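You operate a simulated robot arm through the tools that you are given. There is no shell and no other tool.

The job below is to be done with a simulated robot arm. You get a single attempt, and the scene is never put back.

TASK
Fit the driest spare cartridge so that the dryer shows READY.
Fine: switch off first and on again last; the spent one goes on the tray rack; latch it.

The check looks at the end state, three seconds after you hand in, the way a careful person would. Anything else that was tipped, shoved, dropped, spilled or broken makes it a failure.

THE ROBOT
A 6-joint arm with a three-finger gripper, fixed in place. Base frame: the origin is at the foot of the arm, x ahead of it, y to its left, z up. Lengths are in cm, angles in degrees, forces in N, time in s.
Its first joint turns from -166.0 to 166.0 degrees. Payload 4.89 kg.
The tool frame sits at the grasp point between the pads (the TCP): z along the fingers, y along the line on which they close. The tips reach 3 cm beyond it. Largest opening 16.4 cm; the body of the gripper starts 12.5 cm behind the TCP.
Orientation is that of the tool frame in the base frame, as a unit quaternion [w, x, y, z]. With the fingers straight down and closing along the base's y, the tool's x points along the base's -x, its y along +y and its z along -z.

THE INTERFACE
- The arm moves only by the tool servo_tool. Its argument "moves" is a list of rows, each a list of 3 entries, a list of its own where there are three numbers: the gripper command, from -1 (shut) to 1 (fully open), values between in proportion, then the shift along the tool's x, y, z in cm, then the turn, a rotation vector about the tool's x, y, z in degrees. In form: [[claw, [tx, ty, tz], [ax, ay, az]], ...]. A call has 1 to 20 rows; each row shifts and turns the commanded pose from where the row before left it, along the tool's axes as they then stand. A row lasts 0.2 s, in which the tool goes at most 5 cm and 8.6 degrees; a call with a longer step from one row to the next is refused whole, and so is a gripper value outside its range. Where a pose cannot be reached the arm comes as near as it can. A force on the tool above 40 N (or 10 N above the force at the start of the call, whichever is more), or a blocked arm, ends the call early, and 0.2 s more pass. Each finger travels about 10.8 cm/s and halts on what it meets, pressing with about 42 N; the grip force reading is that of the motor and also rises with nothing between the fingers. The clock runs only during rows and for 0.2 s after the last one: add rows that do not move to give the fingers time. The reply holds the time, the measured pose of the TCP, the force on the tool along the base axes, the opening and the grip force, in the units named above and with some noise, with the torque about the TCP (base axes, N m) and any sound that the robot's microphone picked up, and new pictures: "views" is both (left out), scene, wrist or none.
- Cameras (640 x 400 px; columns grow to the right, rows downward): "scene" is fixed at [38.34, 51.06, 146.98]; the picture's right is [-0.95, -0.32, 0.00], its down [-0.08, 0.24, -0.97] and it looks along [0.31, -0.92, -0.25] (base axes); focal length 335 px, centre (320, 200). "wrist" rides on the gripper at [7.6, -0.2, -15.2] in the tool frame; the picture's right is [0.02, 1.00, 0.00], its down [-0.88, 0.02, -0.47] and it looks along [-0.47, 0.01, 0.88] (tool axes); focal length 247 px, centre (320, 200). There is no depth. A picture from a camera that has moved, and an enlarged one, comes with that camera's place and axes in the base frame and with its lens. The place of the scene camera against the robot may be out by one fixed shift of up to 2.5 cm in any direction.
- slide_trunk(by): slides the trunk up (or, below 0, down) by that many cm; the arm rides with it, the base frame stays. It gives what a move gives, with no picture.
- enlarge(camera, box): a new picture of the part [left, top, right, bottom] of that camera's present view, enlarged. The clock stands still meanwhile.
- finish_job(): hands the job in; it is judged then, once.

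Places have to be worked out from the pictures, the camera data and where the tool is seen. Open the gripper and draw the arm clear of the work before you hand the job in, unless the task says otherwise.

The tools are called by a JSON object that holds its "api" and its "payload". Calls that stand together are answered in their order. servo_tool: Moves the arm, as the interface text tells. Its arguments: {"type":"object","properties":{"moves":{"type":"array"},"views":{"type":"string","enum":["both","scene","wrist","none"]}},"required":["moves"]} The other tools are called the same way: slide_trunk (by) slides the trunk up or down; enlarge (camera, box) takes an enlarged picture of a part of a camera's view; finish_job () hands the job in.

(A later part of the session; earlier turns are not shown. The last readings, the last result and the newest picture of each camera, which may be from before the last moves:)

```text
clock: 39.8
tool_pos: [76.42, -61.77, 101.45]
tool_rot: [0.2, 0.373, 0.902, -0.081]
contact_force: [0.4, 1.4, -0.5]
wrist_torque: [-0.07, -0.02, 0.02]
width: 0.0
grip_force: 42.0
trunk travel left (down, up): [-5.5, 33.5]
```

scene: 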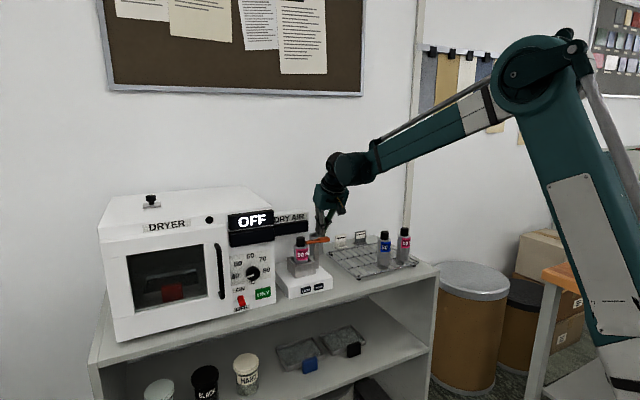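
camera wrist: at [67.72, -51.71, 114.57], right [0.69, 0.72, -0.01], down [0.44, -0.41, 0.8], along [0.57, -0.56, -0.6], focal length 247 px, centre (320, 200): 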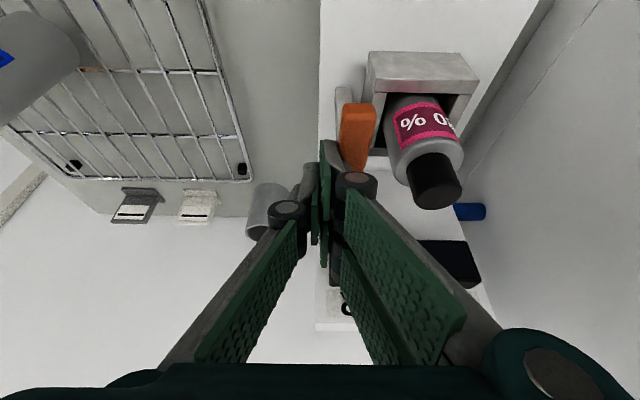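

I dipped the wrong way by 2.5 cm (harmless, no contact). Now correctly rising 10 cm, then re-orienting above the cartridge.

{"api": "servo_tool", "payload": {"moves": [[-1, [-1.48, -0.1, -3.17], [0, 0, 0]], [-1, [-1.48, 0, -3.17], [0, 0, 0]], [-1, [-1.48, 0, -3.17], [0, 0, 0]], [-0.33, [0, 0, 0], [0, 7.5, 0]], [-0.33, [0, 0, 0], [0, 7.5, 0]], [-0.33, [0, 3.1, 0], [0, 0, 0]], [-0.33, [0, 3.1, 0], [0, 0, 0]], [-0.33, [0, 3.1, 0], [0, 0, 0]], [-0.33, [0, 0, 0], [0, 0, 0]]]}}

{"api": "enlarge", "payload": {"camera": "wrist", "box": [220, 100, 420, 300]}}

{"api": "enlarge", "payload": {"camera": "scene", "box": [260, 180, 360, 290]}}

```text
clock: 41.8
tool_pos: [83.09, -55.09, 111.94]
tool_rot: [0.079, 0.381, 0.921, -0.032]
contact_force: [0.2, -0.6, -0.1]
wrist_torque: [0.03, 0.0, -0.02]
width: 5.48
grip_force: 0.0
trunk travel left (down, up): [-5.5, 33.5]
camera wrist: at [75.84, -48.05, 125.65], right [0.69, 0.72, 0.0], down [0.57, -0.54, 0.62], along [0.44, -0.43, -0.79], focal length 247 px, centre (320, 200)
```

scene: 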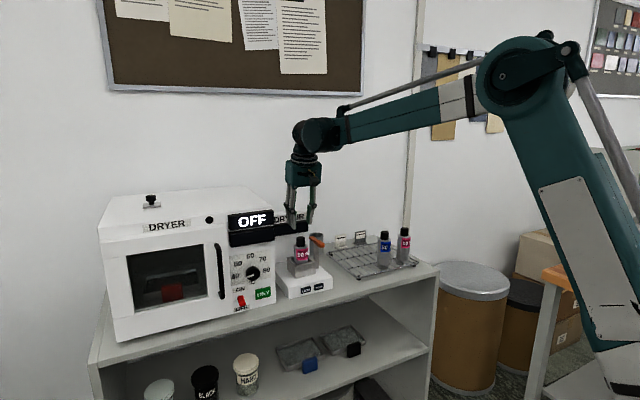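
wrist: 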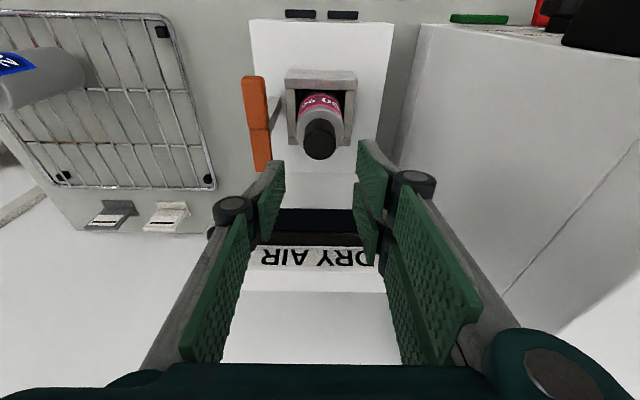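

```text
2.00 times, centred on (320, 200) of wrist
camera zoom: at [75.84, -48.05, 125.65], right [0.69, 0.72, 0.0], down [0.57, -0.54, 0.62], along [0.44, -0.43, -0.79], focal length 494 px, centre (320, 200)
```

zoom: 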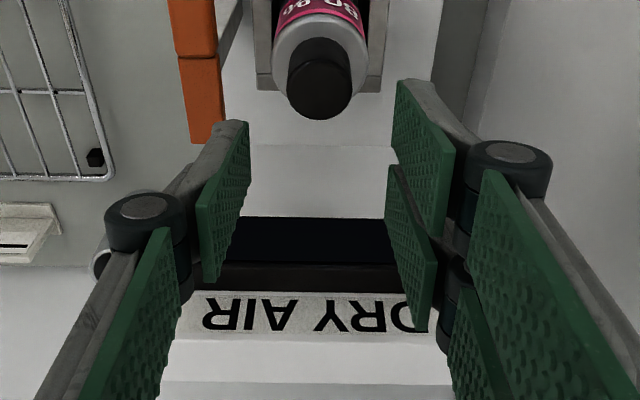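

```text
3.64 times, centred on (310, 235) of scene
camera zoom: at [38.34, 51.06, 146.98], right [-0.95, -0.32, 0.0], down [-0.08, 0.24, -0.97], along [0.31, -0.92, -0.25], focal length 1217 px, centre (356, 73)
```

zoom: 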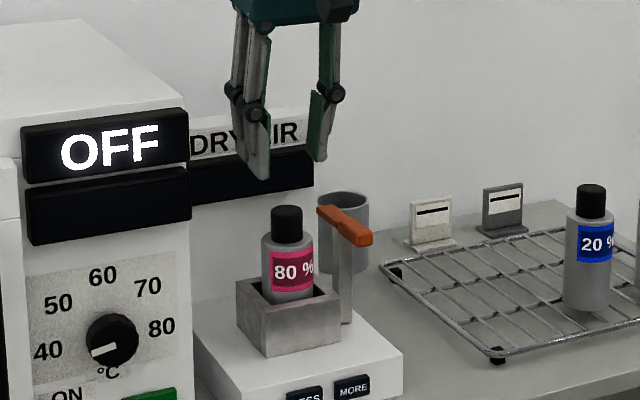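

Cap center (97.9, 19.7) lies centered between the fingers. Descending to TCP z≈104.4 so the tips straddle just the cap.

{"api": "servo_tool", "payload": {"moves": [[-0.33, [0.39, -0.02, 1.85], [0, 0, 0]], [-0.33, [0.39, -0.02, 1.85], [0, 0, 0]], [-0.33, [0.39, -0.02, 1.85], [0, 0, 0]], [-0.33, [0.39, -0.02, 1.83], [0, 0, 0]], [-0.33, [0, 0, 0], [0, 0, 0]]]}}

{"api": "enlarge", "payload": {"camera": "wrist", "box": [240, 80, 400, 240]}}

{"api": "enlarge", "payload": {"camera": "scene", "box": [270, 210, 340, 290]}}

```text
clock: 43.0
tool_pos: [82.66, -55.01, 104.43]
tool_rot: [0.079, 0.382, 0.92, -0.033]
contact_force: [0.0, -0.6, 0.1]
wrist_torque: [0.0, 0.01, -0.02]
width: 5.49
grip_force: 0.1
trunk travel left (down, up): [-5.5, 33.5]
camera wrist: at [75.41, -48.03, 118.17], right [0.69, 0.72, 0.0], down [0.57, -0.54, 0.62], along [0.44, -0.43, -0.79], focal length 247 px, centre (320, 200)
```

scene: 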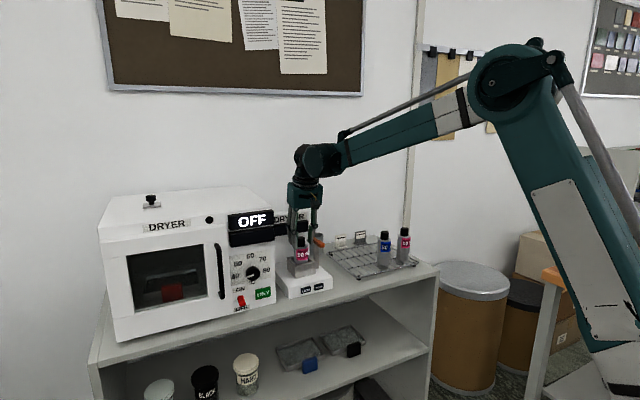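
wrist: 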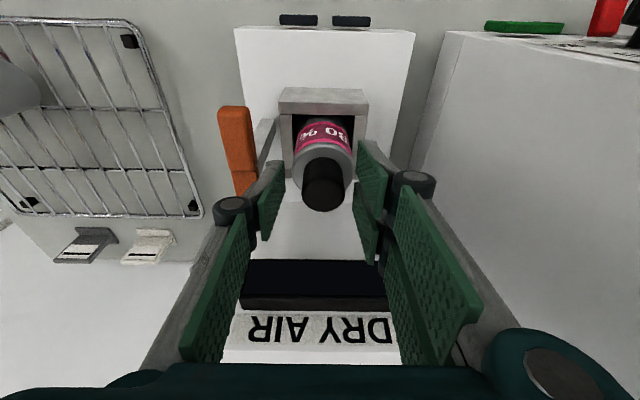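

```text
2.50 times, centred on (320, 160) of wrist
camera zoom: at [75.41, -48.03, 118.17], right [0.69, 0.72, 0.0], down [0.57, -0.54, 0.62], along [0.44, -0.43, -0.79], focal length 617 px, centre (320, 300)
```

zoom: 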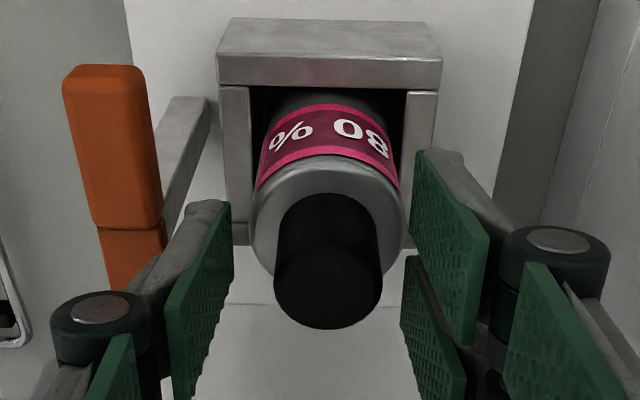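

```text
5.00 times, centred on (305, 250) of scene
camera zoom: at [38.34, 51.06, 146.98], right [-0.95, -0.32, 0.0], down [-0.08, 0.24, -0.97], along [0.31, -0.92, -0.25], focal length 1674 px, centre (395, -50)
```

zoom: 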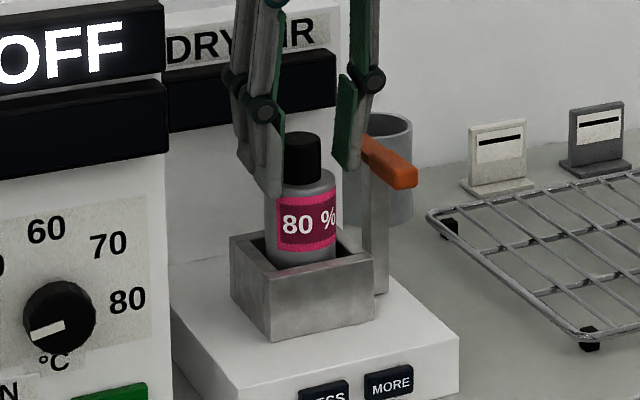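

Cap is at v≈19.73; I'll shift 0.17 cm and close on the cap.

{"api": "servo_tool", "payload": {"moves": [[-0.33, [0, 0.17, 0], [0, 0, 0]], [-1, [0, 0, 0], [0, 0, 0]], [-1, [0, 0, 0], [0, 0, 0]], [-1, [0, 0, 0], [0, 0, 0]]], "views": "wrist"}}

{"api": "enlarge", "payload": {"camera": "wrist", "box": [240, 80, 400, 240]}}

{"api": "enlarge", "payload": {"camera": "scene", "box": [270, 210, 340, 290]}}

```text
clock: 44.0
tool_pos: [82.81, -54.97, 104.28]
tool_rot: [0.079, 0.382, 0.92, -0.032]
contact_force: [0.1, 0.1, -0.2]
wrist_torque: [-0.05, 0.03, -0.01]
width: 3.05
grip_force: 41.8
trunk travel left (down, up): [-5.5, 33.5]
camera wrist: at [75.51, -47.94, 118.18], right [0.69, 0.72, 0.0], down [0.57, -0.54, 0.62], along [0.44, -0.43, -0.79], focal length 247 px, centre (320, 200)
```

wrist: 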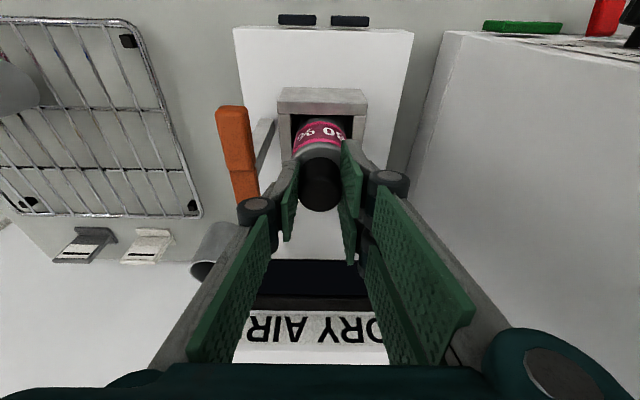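

```text
2.50 times, centred on (320, 160) of wrist
camera zoom: at [75.51, -47.94, 118.18], right [0.69, 0.72, 0.0], down [0.57, -0.54, 0.62], along [0.44, -0.43, -0.79], focal length 617 px, centre (320, 300)
```

zoom: 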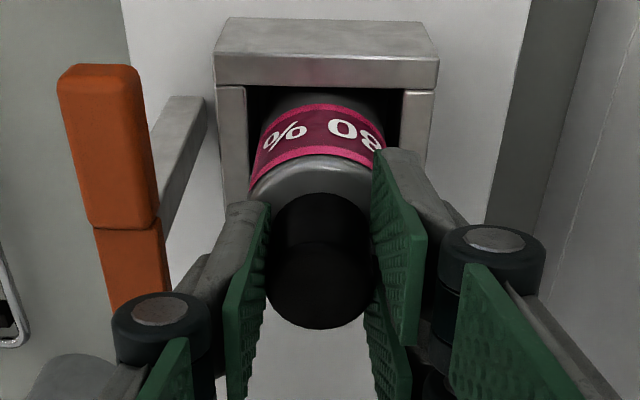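

```text
5.00 times, centred on (305, 250) of scene
camera zoom: at [38.34, 51.06, 146.98], right [-0.95, -0.32, 0.0], down [-0.08, 0.24, -0.97], along [0.31, -0.92, -0.25], focal length 1674 px, centre (395, -50)
```

zoom: 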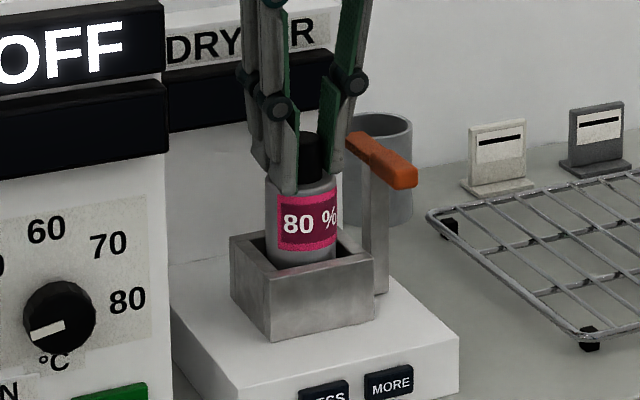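

Firm grip (width 3.05 cm). Recording the seated TCP (97.42, 19.68, 104.28). Lifting straight up slowly at first.

{"api": "servo_tool", "payload": {"moves": [[-1, [-0.087, 0, -0.493], [0, 0, 0]], [-1, [-0.087, 0, -0.493], [0, 0, 0]], [-1, [-0.174, 0, -0.985], [0, 0, 0]], [-1, [-0.35, 0, -1.97], [0, 0, 0]], [-1, [-0.35, 0, -1.97], [0, 0, 0]], [-1, [-0.52, 0, -2.95], [0, 0, 0]], [-1, [-0.52, 0, -2.95], [0, 0, 0]], [-1, [-0.35, 0, -1.97], [0, 0, 0]], [-1, [0, 0, 0], [0, 0, 0]]]}}

{"api": "enlarge", "payload": {"camera": "wrist", "box": [0, 0, 320, 320]}}

{"api": "enlarge", "payload": {"camera": "scene", "box": [260, 170, 360, 290]}}

```text
clock: 46.0
tool_pos: [82.87, -55.05, 118.42]
tool_rot: [0.079, 0.38, 0.921, -0.033]
contact_force: [0.1, 0.4, -1.9]
wrist_torque: [0.01, -0.01, 0.02]
width: 3.08
grip_force: 41.6
trunk travel left (down, up): [-5.5, 33.5]
camera wrist: at [75.6, -48.08, 132.21], right [0.69, 0.72, 0.0], down [0.57, -0.54, 0.62], along [0.44, -0.43, -0.79], focal length 247 px, centre (320, 200)
```

scene: 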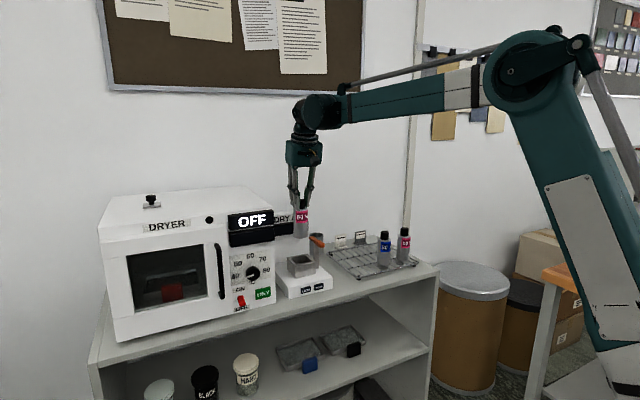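
wrist: 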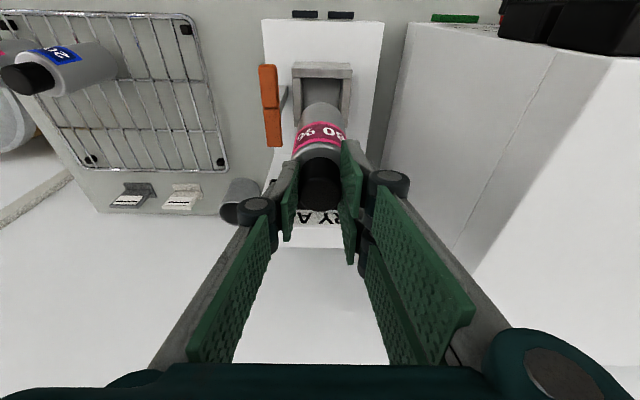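

```text
1.25 times, centred on (160, 160) of wrist
camera zoom: at [75.6, -48.08, 132.21], right [0.69, 0.72, 0.0], down [0.57, -0.54, 0.62], along [0.44, -0.43, -0.79], focal length 309 px, centre (520, 250)
```

zoom: 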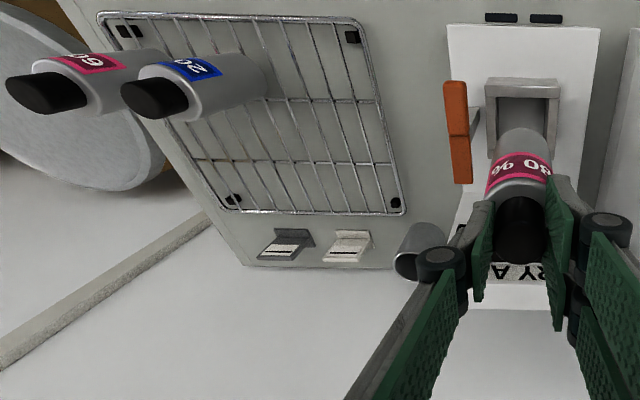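

```text
3.33 times, centred on (310, 230) of scene
camera zoom: at [38.34, 51.06, 146.98], right [-0.95, -0.32, 0.0], down [-0.08, 0.24, -0.97], along [0.31, -0.92, -0.25], focal length 1116 px, centre (353, 100)
```

zoom: 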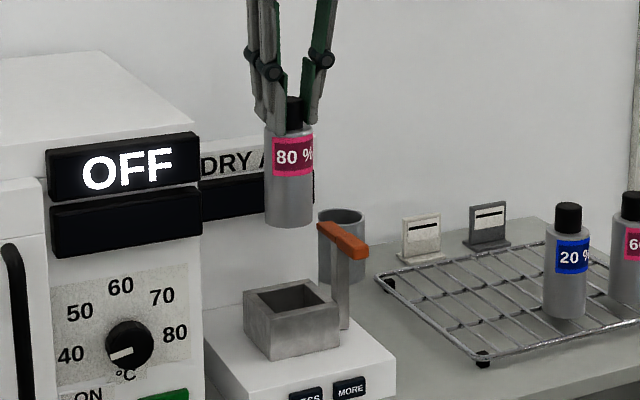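

The spent cartridge is out and vertical. I'll zoom on the rack to choose a stable free spot between wires.

{"api": "enlarge", "payload": {"camera": "wrist", "box": [60, 0, 240, 180]}}

{"api": "enlarge", "payload": {"camera": "scene", "box": [325, 220, 425, 290]}}

```text
2.22 times, centred on (150, 90) of wrist
camera zoom: at [75.6, -48.08, 132.21], right [0.69, 0.72, 0.0], down [0.57, -0.54, 0.62], along [0.44, -0.43, -0.79], focal length 549 px, centre (698, 444)
```

zoom: 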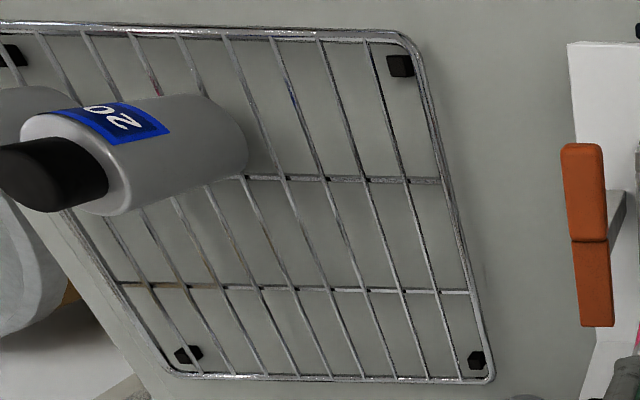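

```text
5.71 times, centred on (375, 255) of scene
camera zoom: at [38.34, 51.06, 146.98], right [-0.95, -0.32, 0.0], down [-0.08, 0.24, -0.97], along [0.31, -0.92, -0.25], focal length 1913 px, centre (6, -114)
```

zoom: 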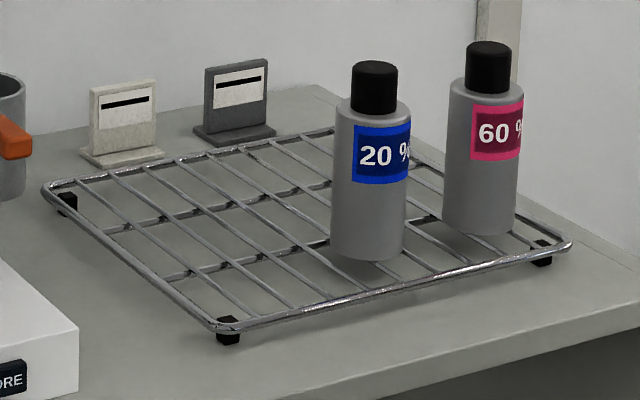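

Rack wires are at v≈0.5, −2.1, −5.0, −8.0 … with a crosswire at u≈97; I'll set the spent cartridge midway between wires at (96, −3.55). Moving over at height, then lowering partway.

{"api": "servo_tool", "payload": {"moves": [[-1, [0.263, -3.87, -0.046], [0, 0, 0]], [-1, [0.263, -3.87, -0.046], [0, 0, 0]], [-1, [0.263, -3.87, -0.046], [0, 0, 0]], [-1, [0.263, -3.87, -0.046], [0, 0, 0]], [-1, [0.263, -3.87, -0.046], [0, 0, 0]], [-1, [0.263, -3.87, -0.046], [0, 0, 0]], [-1, [0.52, 0, 2.95], [0, 0, 0]], [-1, [0.52, 0, 2.95], [0, 0, 0]], [-1, [0.52, 0, 2.95], [0, 0, 0]], [-1, [0.52, 0, 2.95], [0, 0, 0]], [-1, [0, 0, 0], [0, 0, 0]]]}}

{"api": "enlarge", "payload": {"camera": "wrist", "box": [200, 0, 440, 240]}}

{"api": "enlarge", "payload": {"camera": "scene", "box": [320, 200, 420, 290]}}

```text
clock: 48.4
tool_pos: [65.35, -70.38, 106.37]
tool_rot: [0.08, 0.381, 0.92, -0.032]
contact_force: [0.3, 0.4, -2.3]
wrist_torque: [0.03, -0.01, 0.02]
width: 3.04
grip_force: 41.9
trunk travel left (down, up): [-5.5, 33.5]
camera wrist: at [58.02, -63.35, 120.17], right [0.69, 0.72, 0.0], down [0.57, -0.54, 0.62], along [0.44, -0.43, -0.79], focal length 247 px, centre (320, 200)
```

scene: 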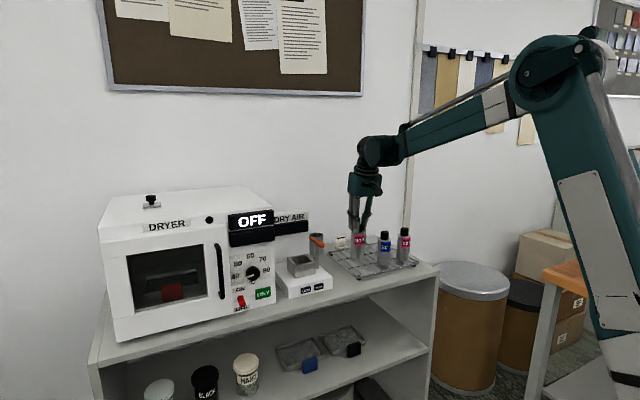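
wrist: 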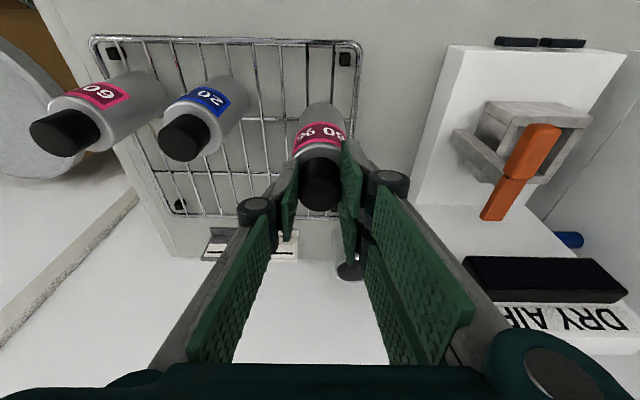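

```text
1.67 times, centred on (320, 120) of wrist
camera zoom: at [58.02, -63.35, 120.17], right [0.69, 0.72, 0.0], down [0.57, -0.54, 0.62], along [0.44, -0.43, -0.79], focal length 412 px, centre (320, 333)
```

zoom: 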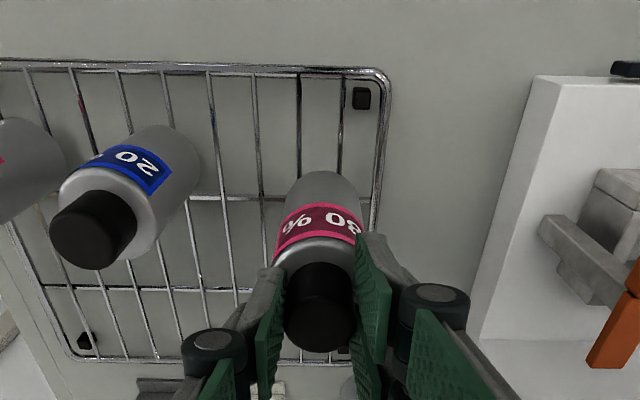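

```text
4.44 times, centred on (370, 245) of scene
camera zoom: at [38.34, 51.06, 146.98], right [-0.95, -0.32, 0.0], down [-0.08, 0.24, -0.97], along [0.31, -0.92, -0.25], focal length 1488 px, centre (98, 0)
```

zoom: 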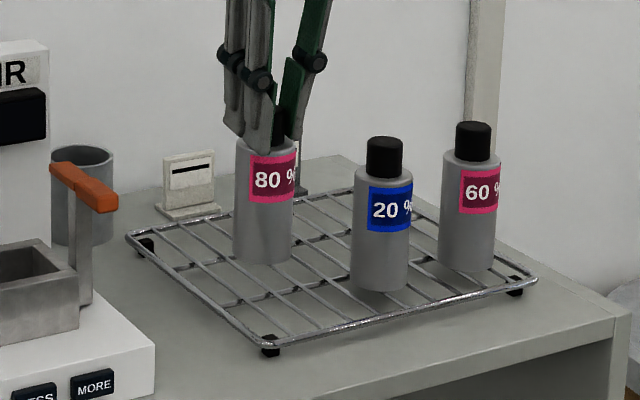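

Spot is centered between two wires. Lowering to just above the rack, then in fine steps until contact.

{"api": "servo_tool", "payload": {"moves": [[-1, [0.26, 0, 1.48], [0, 0, 0]], [-1, [0.26, 0, 1.48], [0, 0, 0]], [-1, [0.21, 0, 1.18], [0, 0, 0]], [-1, [0, 0, 0], [0, 0, 0]]], "views": "scene"}}

{"api": "enlarge", "payload": {"camera": "scene", "box": [320, 200, 420, 290]}}

```text
clock: 49.4
tool_pos: [65.3, -70.25, 102.14]
tool_rot: [0.08, 0.381, 0.921, -0.032]
contact_force: [-0.4, 0.6, -2.3]
wrist_torque: [0.0, -0.02, -0.03]
width: 3.05
grip_force: 42.3
trunk travel left (down, up): [-5.5, 33.5]
```

scene: 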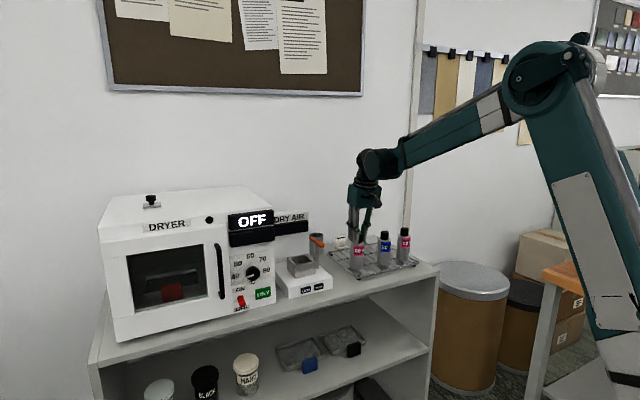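

```text
4.44 times, centred on (370, 245) of scene
camera zoom: at [38.34, 51.06, 146.98], right [-0.95, -0.32, 0.0], down [-0.08, 0.24, -0.97], along [0.31, -0.92, -0.25], focal length 1488 px, centre (98, 0)
```

zoom: 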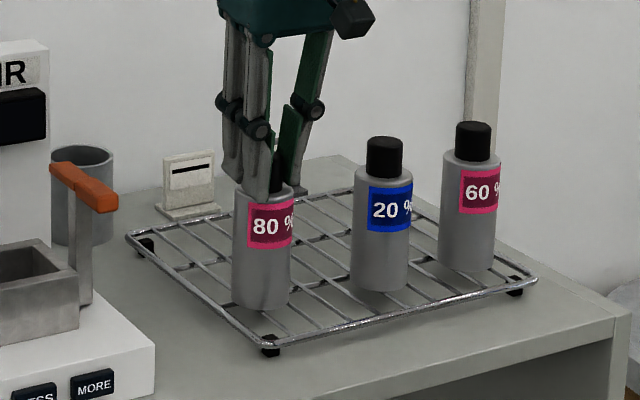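

No contact yet (still carrying full weight). Fine steps down.

{"api": "servo_tool", "payload": {"moves": [[-1, [0.052, 0, 0.295], [0, 0, 0]], [-1, [0.052, 0, 0.295], [0, 0, 0]], [-1, [0.035, 0, 0.197], [0, 0, 0]], [-1, [0, 0, 0], [0, 0, 0]]], "views": "none"}}

```text
clock: 50.0
tool_pos: [65.36, -70.11, 102.09]
tool_rot: [0.08, 0.381, 0.921, -0.031]
contact_force: [-0.2, 5.0, 25.8]
wrist_torque: [0.46, 0.2, 0.03]
width: 3.05
grip_force: 41.9
trunk travel left (down, up): [-5.5, 33.5]
stopped in row 2: the force on the tool passed its limit at 42 N (the readings are from after the stop); the commanded pose is now the measured one
```

Contact with the rack at TCP z≈102.1. I'll ease up slightly to relieve the press.

{"api": "servo_tool", "payload": {"moves": [[-1, [-0.017, 0, -0.1], [0, 0, 0]], [-1, [0, 0, 0], [0, 0, 0]]], "views": "both"}}

{"api": "enlarge", "payload": {"camera": "wrist", "box": [200, 0, 440, 240]}}

{"api": "enlarge", "payload": {"camera": "scene", "box": [320, 200, 420, 290]}}

```text
clock: 50.6
tool_pos: [65.29, -70.17, 102.05]
tool_rot: [0.081, 0.381, 0.921, -0.032]
contact_force: [1.6, 6.1, 18.8]
wrist_torque: [0.47, 0.1, 0.0]
width: 3.06
grip_force: 42.0
trunk travel left (down, up): [-5.5, 33.5]
camera wrist: at [58.09, -63.18, 115.8], right [0.69, 0.72, 0.0], down [0.57, -0.54, 0.62], along [0.45, -0.43, -0.79], focal length 247 px, centre (320, 200)
```

scene: 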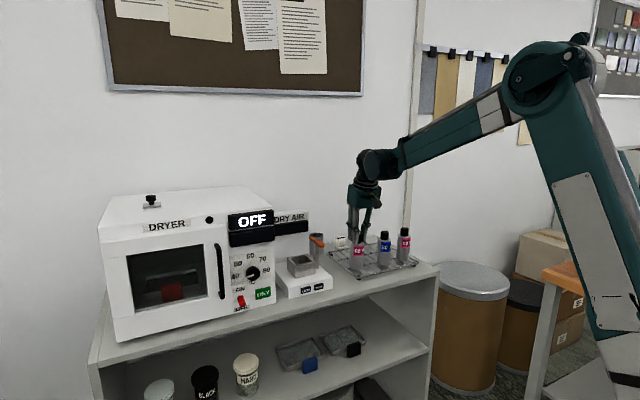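
wrist: 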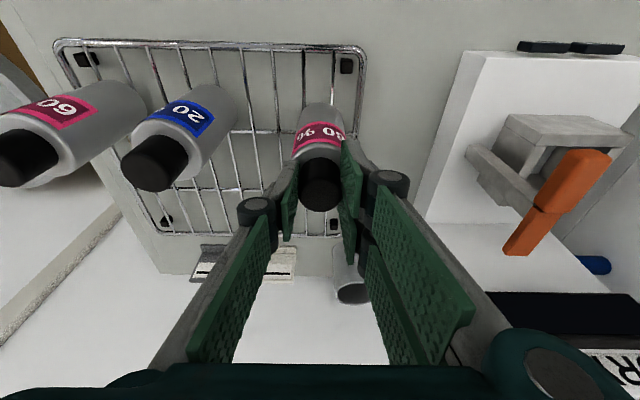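

```text
1.67 times, centred on (320, 120) of wrist
camera zoom: at [58.09, -63.18, 115.8], right [0.69, 0.72, 0.0], down [0.57, -0.54, 0.62], along [0.45, -0.43, -0.79], focal length 412 px, centre (320, 333)
```

zoom: 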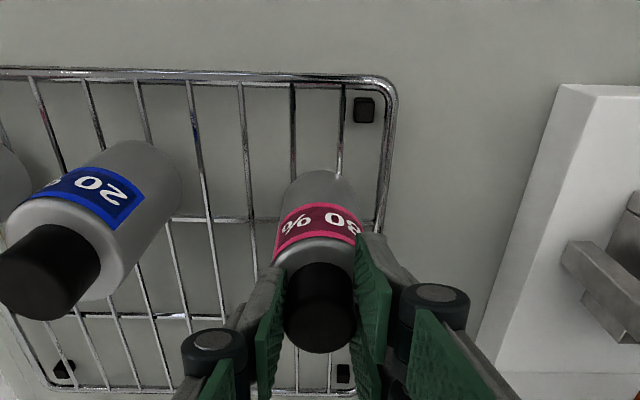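

```text
4.44 times, centred on (370, 245) of scene
camera zoom: at [38.34, 51.06, 146.98], right [-0.95, -0.32, 0.0], down [-0.08, 0.24, -0.97], along [0.31, -0.92, -0.25], focal length 1488 px, centre (98, 0)
```

zoom: 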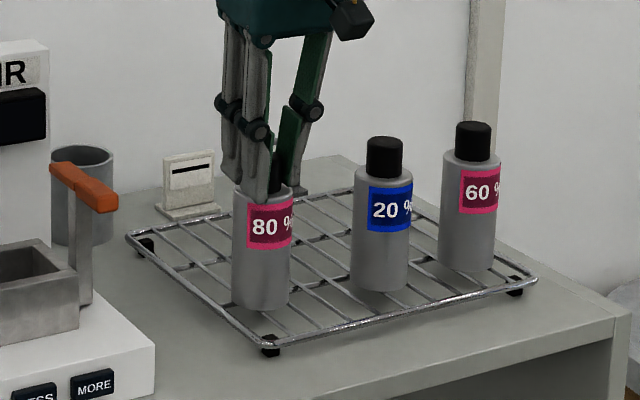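

Still ~19 N pressing; easing up another ~0.15 cm before release.

{"api": "servo_tool", "payload": {"moves": [[-1, [-0.017, 0, -0.1], [0, 0, 0]], [-1, [0, 0, 0], [0, 0, 0]]], "views": "none"}}

```text
clock: 51.2
tool_pos: [65.43, -70.36, 102.02]
tool_rot: [0.08, 0.382, 0.92, -0.033]
contact_force: [0.6, 2.2, 4.4]
wrist_torque: [0.16, 0.11, -0.04]
width: 3.04
grip_force: 41.8
trunk travel left (down, up): [-5.5, 33.5]
```

Light contact now (~4 N). Releasing and rising straight up.

{"api": "servo_tool", "payload": {"moves": [[-0.45, [0, 0, 0], [0, 0, 0]], [-0.33, [0, 0, 0], [0, 0, 0]], [-0.33, [0, 0, 0], [0, 0, 0]], [-0.33, [-0.26, 0, -1.48], [0, 0, 0]], [-0.33, [-0.35, 0, -1.97], [0, 0, 0]], [-0.33, [-0.52, 0, -2.95], [0, 0, 0]], [-0.33, [-0.35, 0, -1.97], [0, 0, 0]], [-0.33, [0, 0, 0], [0, 0, 0]]]}}

{"api": "enlarge", "payload": {"camera": "wrist", "box": [60, 0, 400, 240]}}

{"api": "enlarge", "payload": {"camera": "scene", "box": [320, 200, 420, 290]}}

```text
clock: 53.0
tool_pos: [65.49, -70.27, 110.45]
tool_rot: [0.08, 0.381, 0.92, -0.032]
contact_force: [0.2, -0.6, -0.6]
wrist_torque: [-0.02, -0.05, 0.0]
width: 5.5
grip_force: 0.0
trunk travel left (down, up): [-5.5, 33.5]
camera wrist: at [58.2, -63.29, 124.33], right [0.69, 0.72, 0.0], down [0.57, -0.54, 0.62], along [0.45, -0.43, -0.79], focal length 247 px, centre (320, 200)
```

scene: 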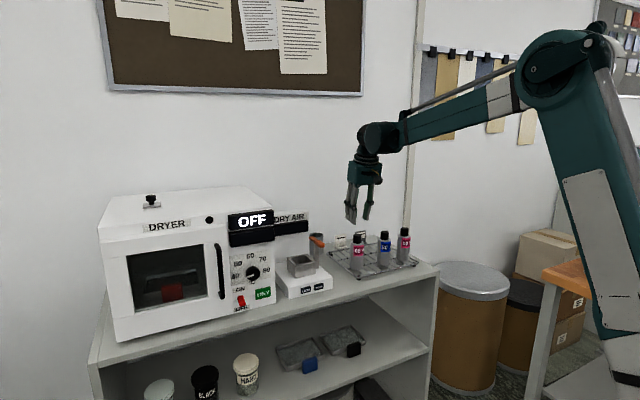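
wrist: 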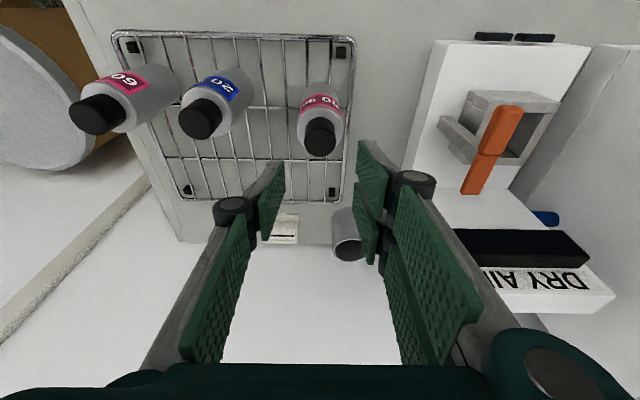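

```text
1.67 times, centred on (230, 120) of wrist
camera zoom: at [58.2, -63.29, 124.33], right [0.69, 0.72, 0.0], down [0.57, -0.54, 0.62], along [0.45, -0.43, -0.79], focal length 412 px, centre (470, 333)
```

zoom: 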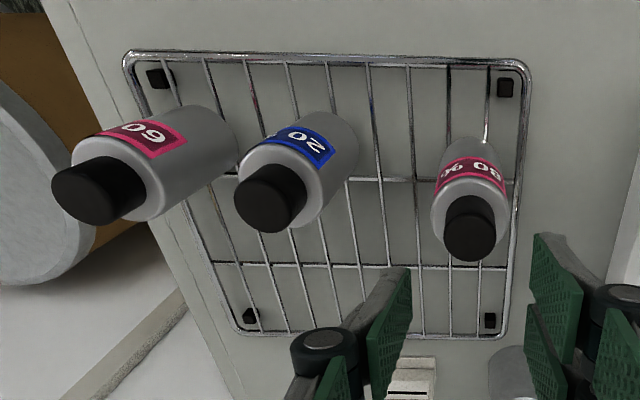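

```text
4.44 times, centred on (370, 245) of scene
camera zoom: at [38.34, 51.06, 146.98], right [-0.95, -0.32, 0.0], down [-0.08, 0.24, -0.97], along [0.31, -0.92, -0.25], focal length 1488 px, centre (98, 0)
```

zoom: 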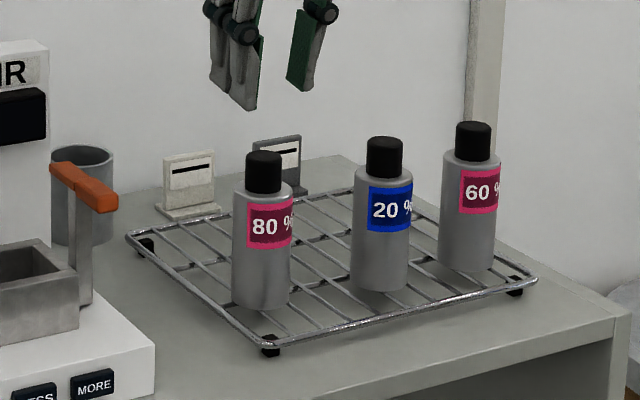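

Spent cartridge is standing upright on the rack. Zooming for an accurate fix on the 20 % cap.

{"api": "enlarge", "payload": {"camera": "wrist", "box": [170, 50, 270, 150]}}

{"api": "enlarge", "payload": {"camera": "wrist", "box": [270, 70, 370, 170]}}

```text
4.00 times, centred on (220, 100) of wrist
camera zoom: at [58.2, -63.29, 124.33], right [0.69, 0.72, 0.0], down [0.57, -0.54, 0.62], along [0.45, -0.43, -0.79], focal length 988 px, centre (720, 600)
```

zoom: 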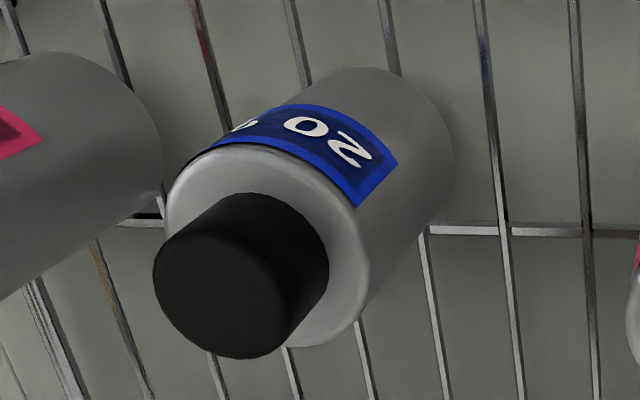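

```text
4.00 times, centred on (320, 120) of wrist
camera zoom: at [58.2, -63.29, 124.33], right [0.69, 0.72, 0.0], down [0.57, -0.54, 0.62], along [0.45, -0.43, -0.79], focal length 988 px, centre (320, 520)
```

zoom: 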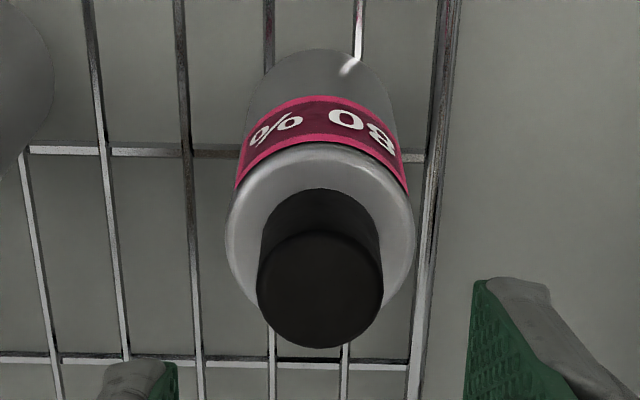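

20 % cap axis ≈(94.5, −15.2). Moving above it at the same grip relation, stopping just above the cap for a check.

{"api": "servo_tool", "payload": {"moves": [[-0.33, [0.59, -3.9, -0.1], [0, 0, 0]], [-0.33, [0.59, -3.9, -0.1], [0, 0, 0]], [-0.33, [0.59, -3.9, -0.1], [0, 0, 0]], [-0.33, [0.47, 0, 2.66], [0, 0, 0]], [-0.33, [0.47, 0, 2.66], [0, 0, 0]], [-0.33, [0, 0, 0], [0, 0, 0]]]}}

{"api": "enlarge", "payload": {"camera": "wrist", "box": [240, 80, 400, 240]}}

{"api": "enlarge", "payload": {"camera": "scene", "box": [340, 200, 420, 280]}}

```text
clock: 54.4
tool_pos: [55.8, -77.4, 105.04]
tool_rot: [0.08, 0.382, 0.92, -0.032]
contact_force: [0.3, -0.2, -0.3]
wrist_torque: [-0.03, -0.04, -0.01]
width: 5.48
grip_force: 0.0
trunk travel left (down, up): [-5.5, 33.5]
camera wrist: at [48.58, -70.35, 118.86], right [0.69, 0.72, 0.0], down [0.57, -0.54, 0.62], along [0.45, -0.43, -0.79], focal length 247 px, centre (320, 200)
```

scene: 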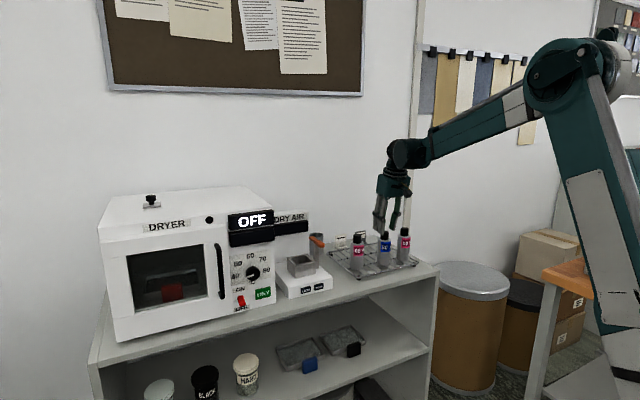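
wrist: 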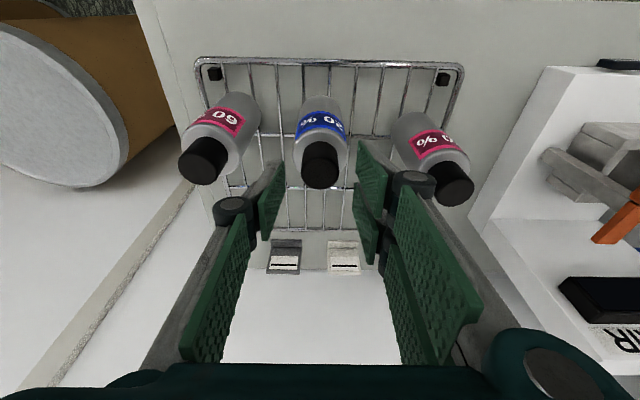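

```text
2.50 times, centred on (320, 160) of wrist
camera zoom: at [48.58, -70.35, 118.86], right [0.69, 0.72, 0.0], down [0.57, -0.54, 0.62], along [0.45, -0.43, -0.79], focal length 617 px, centre (320, 300)
```

zoom: 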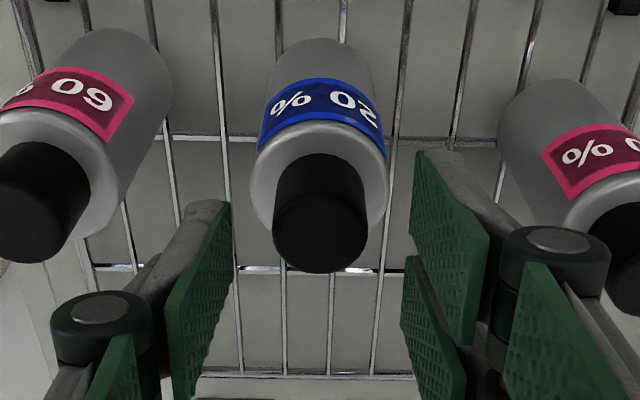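

```text
5.00 times, centred on (380, 240) of scene
camera zoom: at [38.34, 51.06, 146.98], right [-0.95, -0.32, 0.0], down [-0.08, 0.24, -0.97], along [0.31, -0.92, -0.25], focal length 1674 px, centre (20, 0)
```

zoom: 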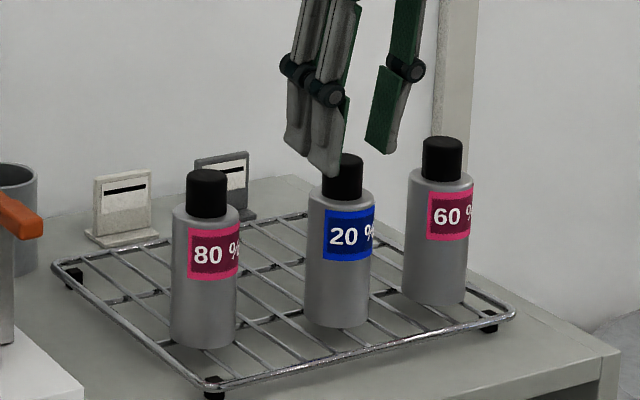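

Well centered; small correction and descend to grip height (TCP z≈102.0), then close.

{"api": "servo_tool", "payload": {"moves": [[-0.33, [0.11, -0.033, 1.0], [0, 0, 0]], [-0.33, [0.11, -0.033, 1.0], [0, 0, 0]], [-0.33, [0.11, -0.033, 1.0], [0, 0, 0]], [-0.33, [0, 0, 0], [0, 0, 0]]], "views": "wrist"}}

{"api": "enlarge", "payload": {"camera": "wrist", "box": [240, 80, 400, 240]}}

```text
clock: 55.4
tool_pos: [55.99, -77.51, 102.2]
tool_rot: [0.08, 0.382, 0.92, -0.033]
contact_force: [-0.5, 0.0, -0.2]
wrist_torque: [0.0, 0.0, 0.01]
width: 5.5
grip_force: 0.0
trunk travel left (down, up): [-5.5, 33.5]
camera wrist: at [48.62, -70.45, 115.92], right [0.69, 0.72, 0.0], down [0.57, -0.54, 0.62], along [0.45, -0.43, -0.79], focal length 247 px, centre (320, 200)
```

wrist: 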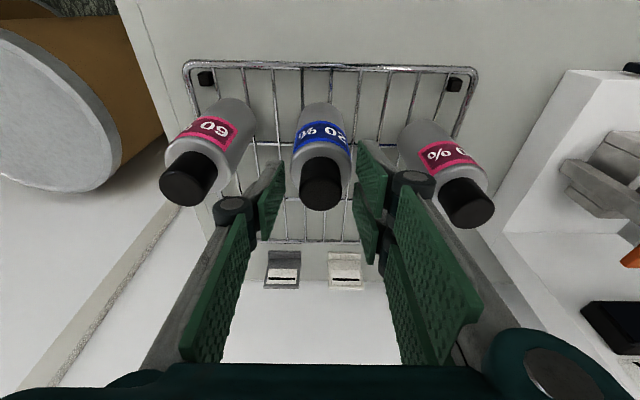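

```text
2.50 times, centred on (320, 160) of wrist
camera zoom: at [48.62, -70.45, 115.92], right [0.69, 0.72, 0.0], down [0.57, -0.54, 0.62], along [0.45, -0.43, -0.79], focal length 617 px, centre (320, 300)
```

zoom: 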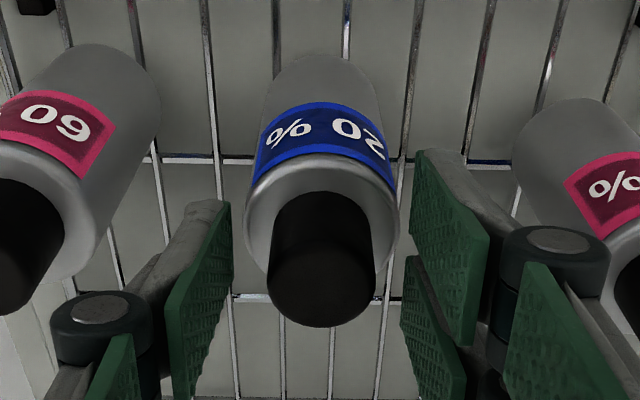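

The cap appears at exactly the same image position as in the earlier successful grip. Closing, then a slow lift.

{"api": "servo_tool", "payload": {"moves": [[-1, [0, 0, 0], [0, 0, 0]], [-1, [0, 0, 0], [0, 0, 0]], [-1, [0, 0, 0], [0, 0, 0]]], "views": "wrist"}}

{"api": "enlarge", "payload": {"camera": "wrist", "box": [240, 80, 400, 240]}}

```text
clock: 56.2
tool_pos: [56.02, -77.54, 102.11]
tool_rot: [0.08, 0.381, 0.921, -0.033]
contact_force: [-0.2, -0.2, -0.6]
wrist_torque: [-0.06, 0.02, 0.02]
width: 3.02
grip_force: 41.8
trunk travel left (down, up): [-5.5, 33.5]
camera wrist: at [48.62, -70.46, 115.92], right [0.69, 0.72, 0.0], down [0.57, -0.54, 0.62], along [0.45, -0.43, -0.79], focal length 247 px, centre (320, 200)
```

wrist: 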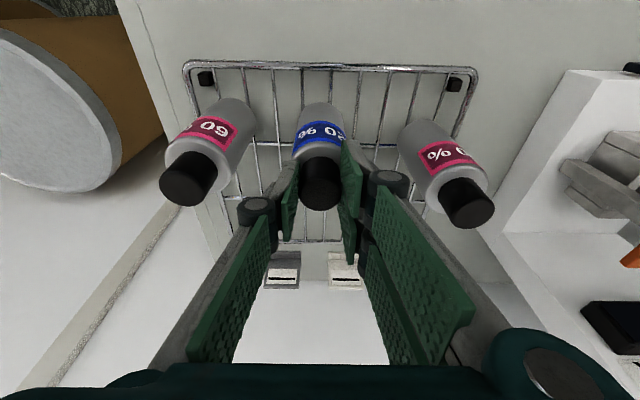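

```text
2.50 times, centred on (320, 160) of wrist
camera zoom: at [48.62, -70.46, 115.92], right [0.69, 0.72, 0.0], down [0.57, -0.54, 0.62], along [0.45, -0.43, -0.79], focal length 617 px, centre (320, 300)
```

zoom: 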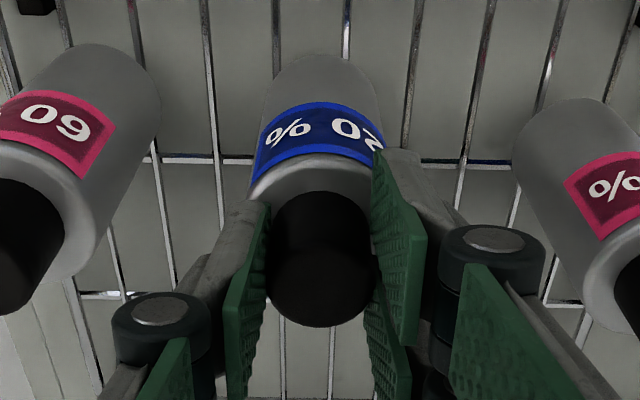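

Grip matches the reference. Lifting straight up to z≈118.

{"api": "servo_tool", "payload": {"moves": [[-1, [-0.087, 0, -0.493], [0, 0, 0]], [-1, [-0.174, 0, -0.985], [0, 0, 0]], [-1, [-0.35, 0, -1.97], [0, 0, 0]], [-1, [-0.52, 0, -2.95], [0, 0, 0]], [-1, [-0.52, 0, -2.95], [0, 0, 0]], [-1, [-0.52, 0, -2.95], [0, 0, 0]], [-1, [-0.61, 0, -3.45], [0, 0, 0]], [-1, [0, 0, 0], [0, 0, 0]]]}}

{"api": "enlarge", "payload": {"camera": "scene", "box": [320, 170, 430, 290]}}

```text
clock: 58.0
tool_pos: [55.91, -77.58, 117.93]
tool_rot: [0.08, 0.382, 0.92, -0.033]
contact_force: [0.0, 0.0, -2.7]
wrist_torque: [-0.02, -0.02, -0.01]
width: 3.04
grip_force: 42.5
trunk travel left (down, up): [-5.5, 33.5]
camera wrist: at [48.68, -70.62, 131.7], right [0.69, 0.72, 0.0], down [0.57, -0.54, 0.62], along [0.45, -0.43, -0.79], focal length 247 px, centre (320, 200)
```

scene: 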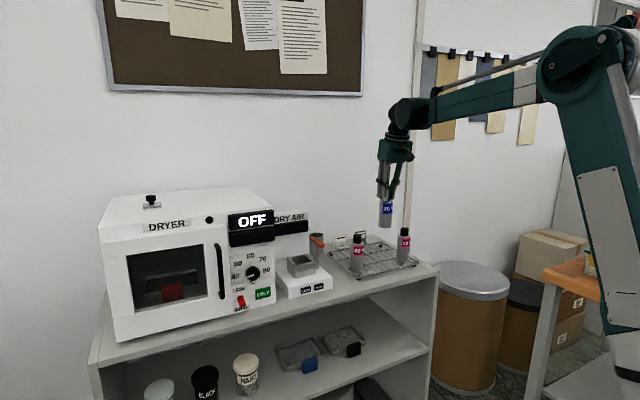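
wrist: 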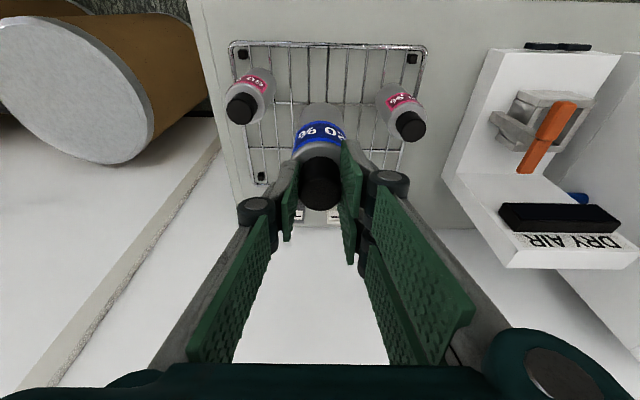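

```text
3.33 times, centred on (375, 230) of scene
camera zoom: at [38.34, 51.06, 146.98], right [-0.95, -0.32, 0.0], down [-0.08, 0.24, -0.97], along [0.31, -0.92, -0.25], focal length 1116 px, centre (137, 100)
```

zoom: 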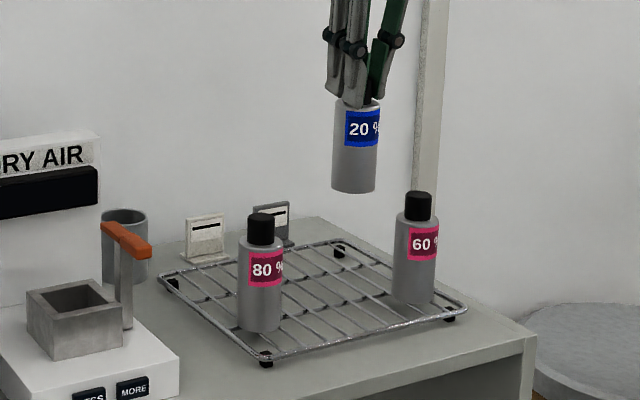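

Carrying it over to the socket at (97.45, 19.68) and lowering so its bottom stays just above the socket rim.

{"api": "servo_tool", "payload": {"moves": [[-1, [-0.376, 4.375, 0.067], [0, 0, 0]], [-1, [-0.376, 4.375, 0.067], [0, 0, 0]], [-1, [-0.376, 4.375, 0.067], [0, 0, 0]], [-1, [-0.376, 4.375, 0.067], [0, 0, 0]], [-1, [-0.376, 4.375, 0.067], [0, 0, 0]], [-1, [-0.376, 4.375, 0.067], [0, 0, 0]], [-1, [-0.376, 4.375, 0.067], [0, 0, 0]], [-1, [-0.376, 4.375, 0.067], [0, 0, 0]], [-1, [0.5, 0, 2.85], [0, 0, 0]], [-1, [0.5, 0, 2.85], [0, 0, 0]], [-1, [0, 0, 0], [0, 0, 0]]]}}

{"api": "enlarge", "payload": {"camera": "wrist", "box": [240, 60, 400, 220]}}

{"api": "enlarge", "payload": {"camera": "scene", "box": [260, 190, 350, 300]}}

```text
clock: 60.4
tool_pos: [82.95, -55.12, 112.22]
tool_rot: [0.08, 0.38, 0.921, -0.032]
contact_force: [0.0, 0.6, -2.1]
wrist_torque: [-0.04, 0.02, 0.03]
width: 3.02
grip_force: 41.7
trunk travel left (down, up): [-5.5, 33.5]
camera wrist: at [75.64, -48.03, 126.06], right [0.69, 0.72, 0.0], down [0.57, -0.54, 0.62], along [0.44, -0.43, -0.79], focal length 247 px, centre (320, 200)
```

scene: 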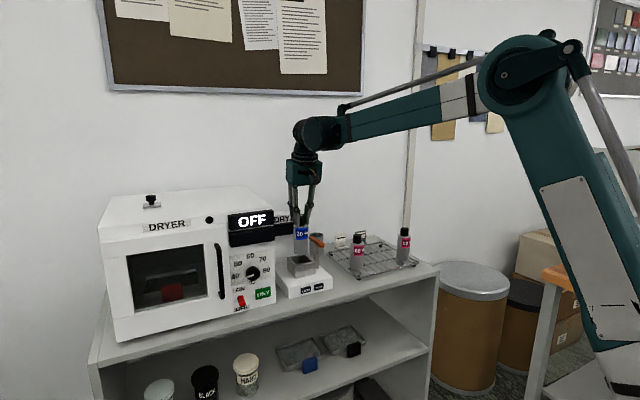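
wrist: 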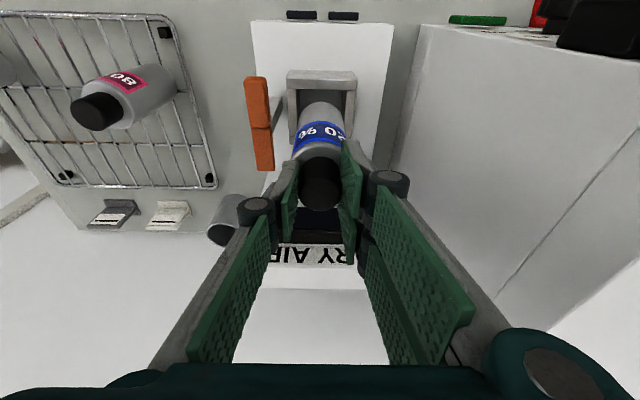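

```text
2.50 times, centred on (320, 140) of wrist
camera zoom: at [75.64, -48.03, 126.06], right [0.69, 0.72, 0.0], down [0.57, -0.54, 0.62], along [0.44, -0.43, -0.79], focal length 617 px, centre (320, 350)
```

zoom: 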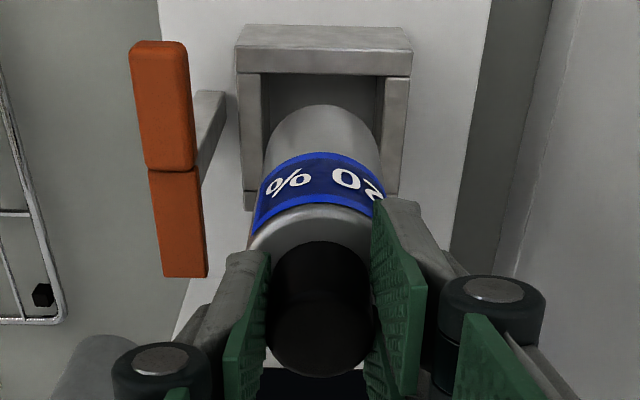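

```text
3.64 times, centred on (305, 245) of scene
camera zoom: at [38.34, 51.06, 146.98], right [-0.95, -0.32, 0.0], down [-0.08, 0.24, -0.97], along [0.31, -0.92, -0.25], focal length 1217 px, centre (374, 36)
```

zoom: 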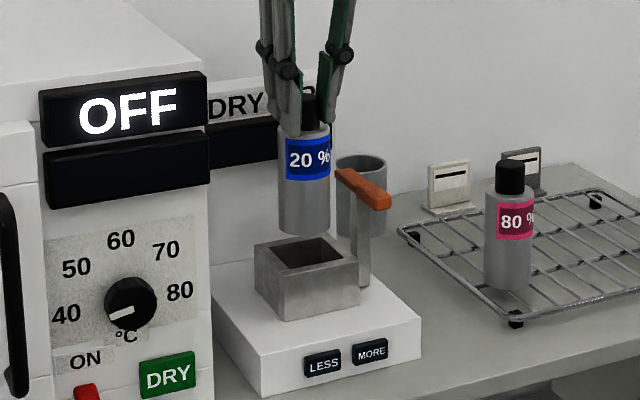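

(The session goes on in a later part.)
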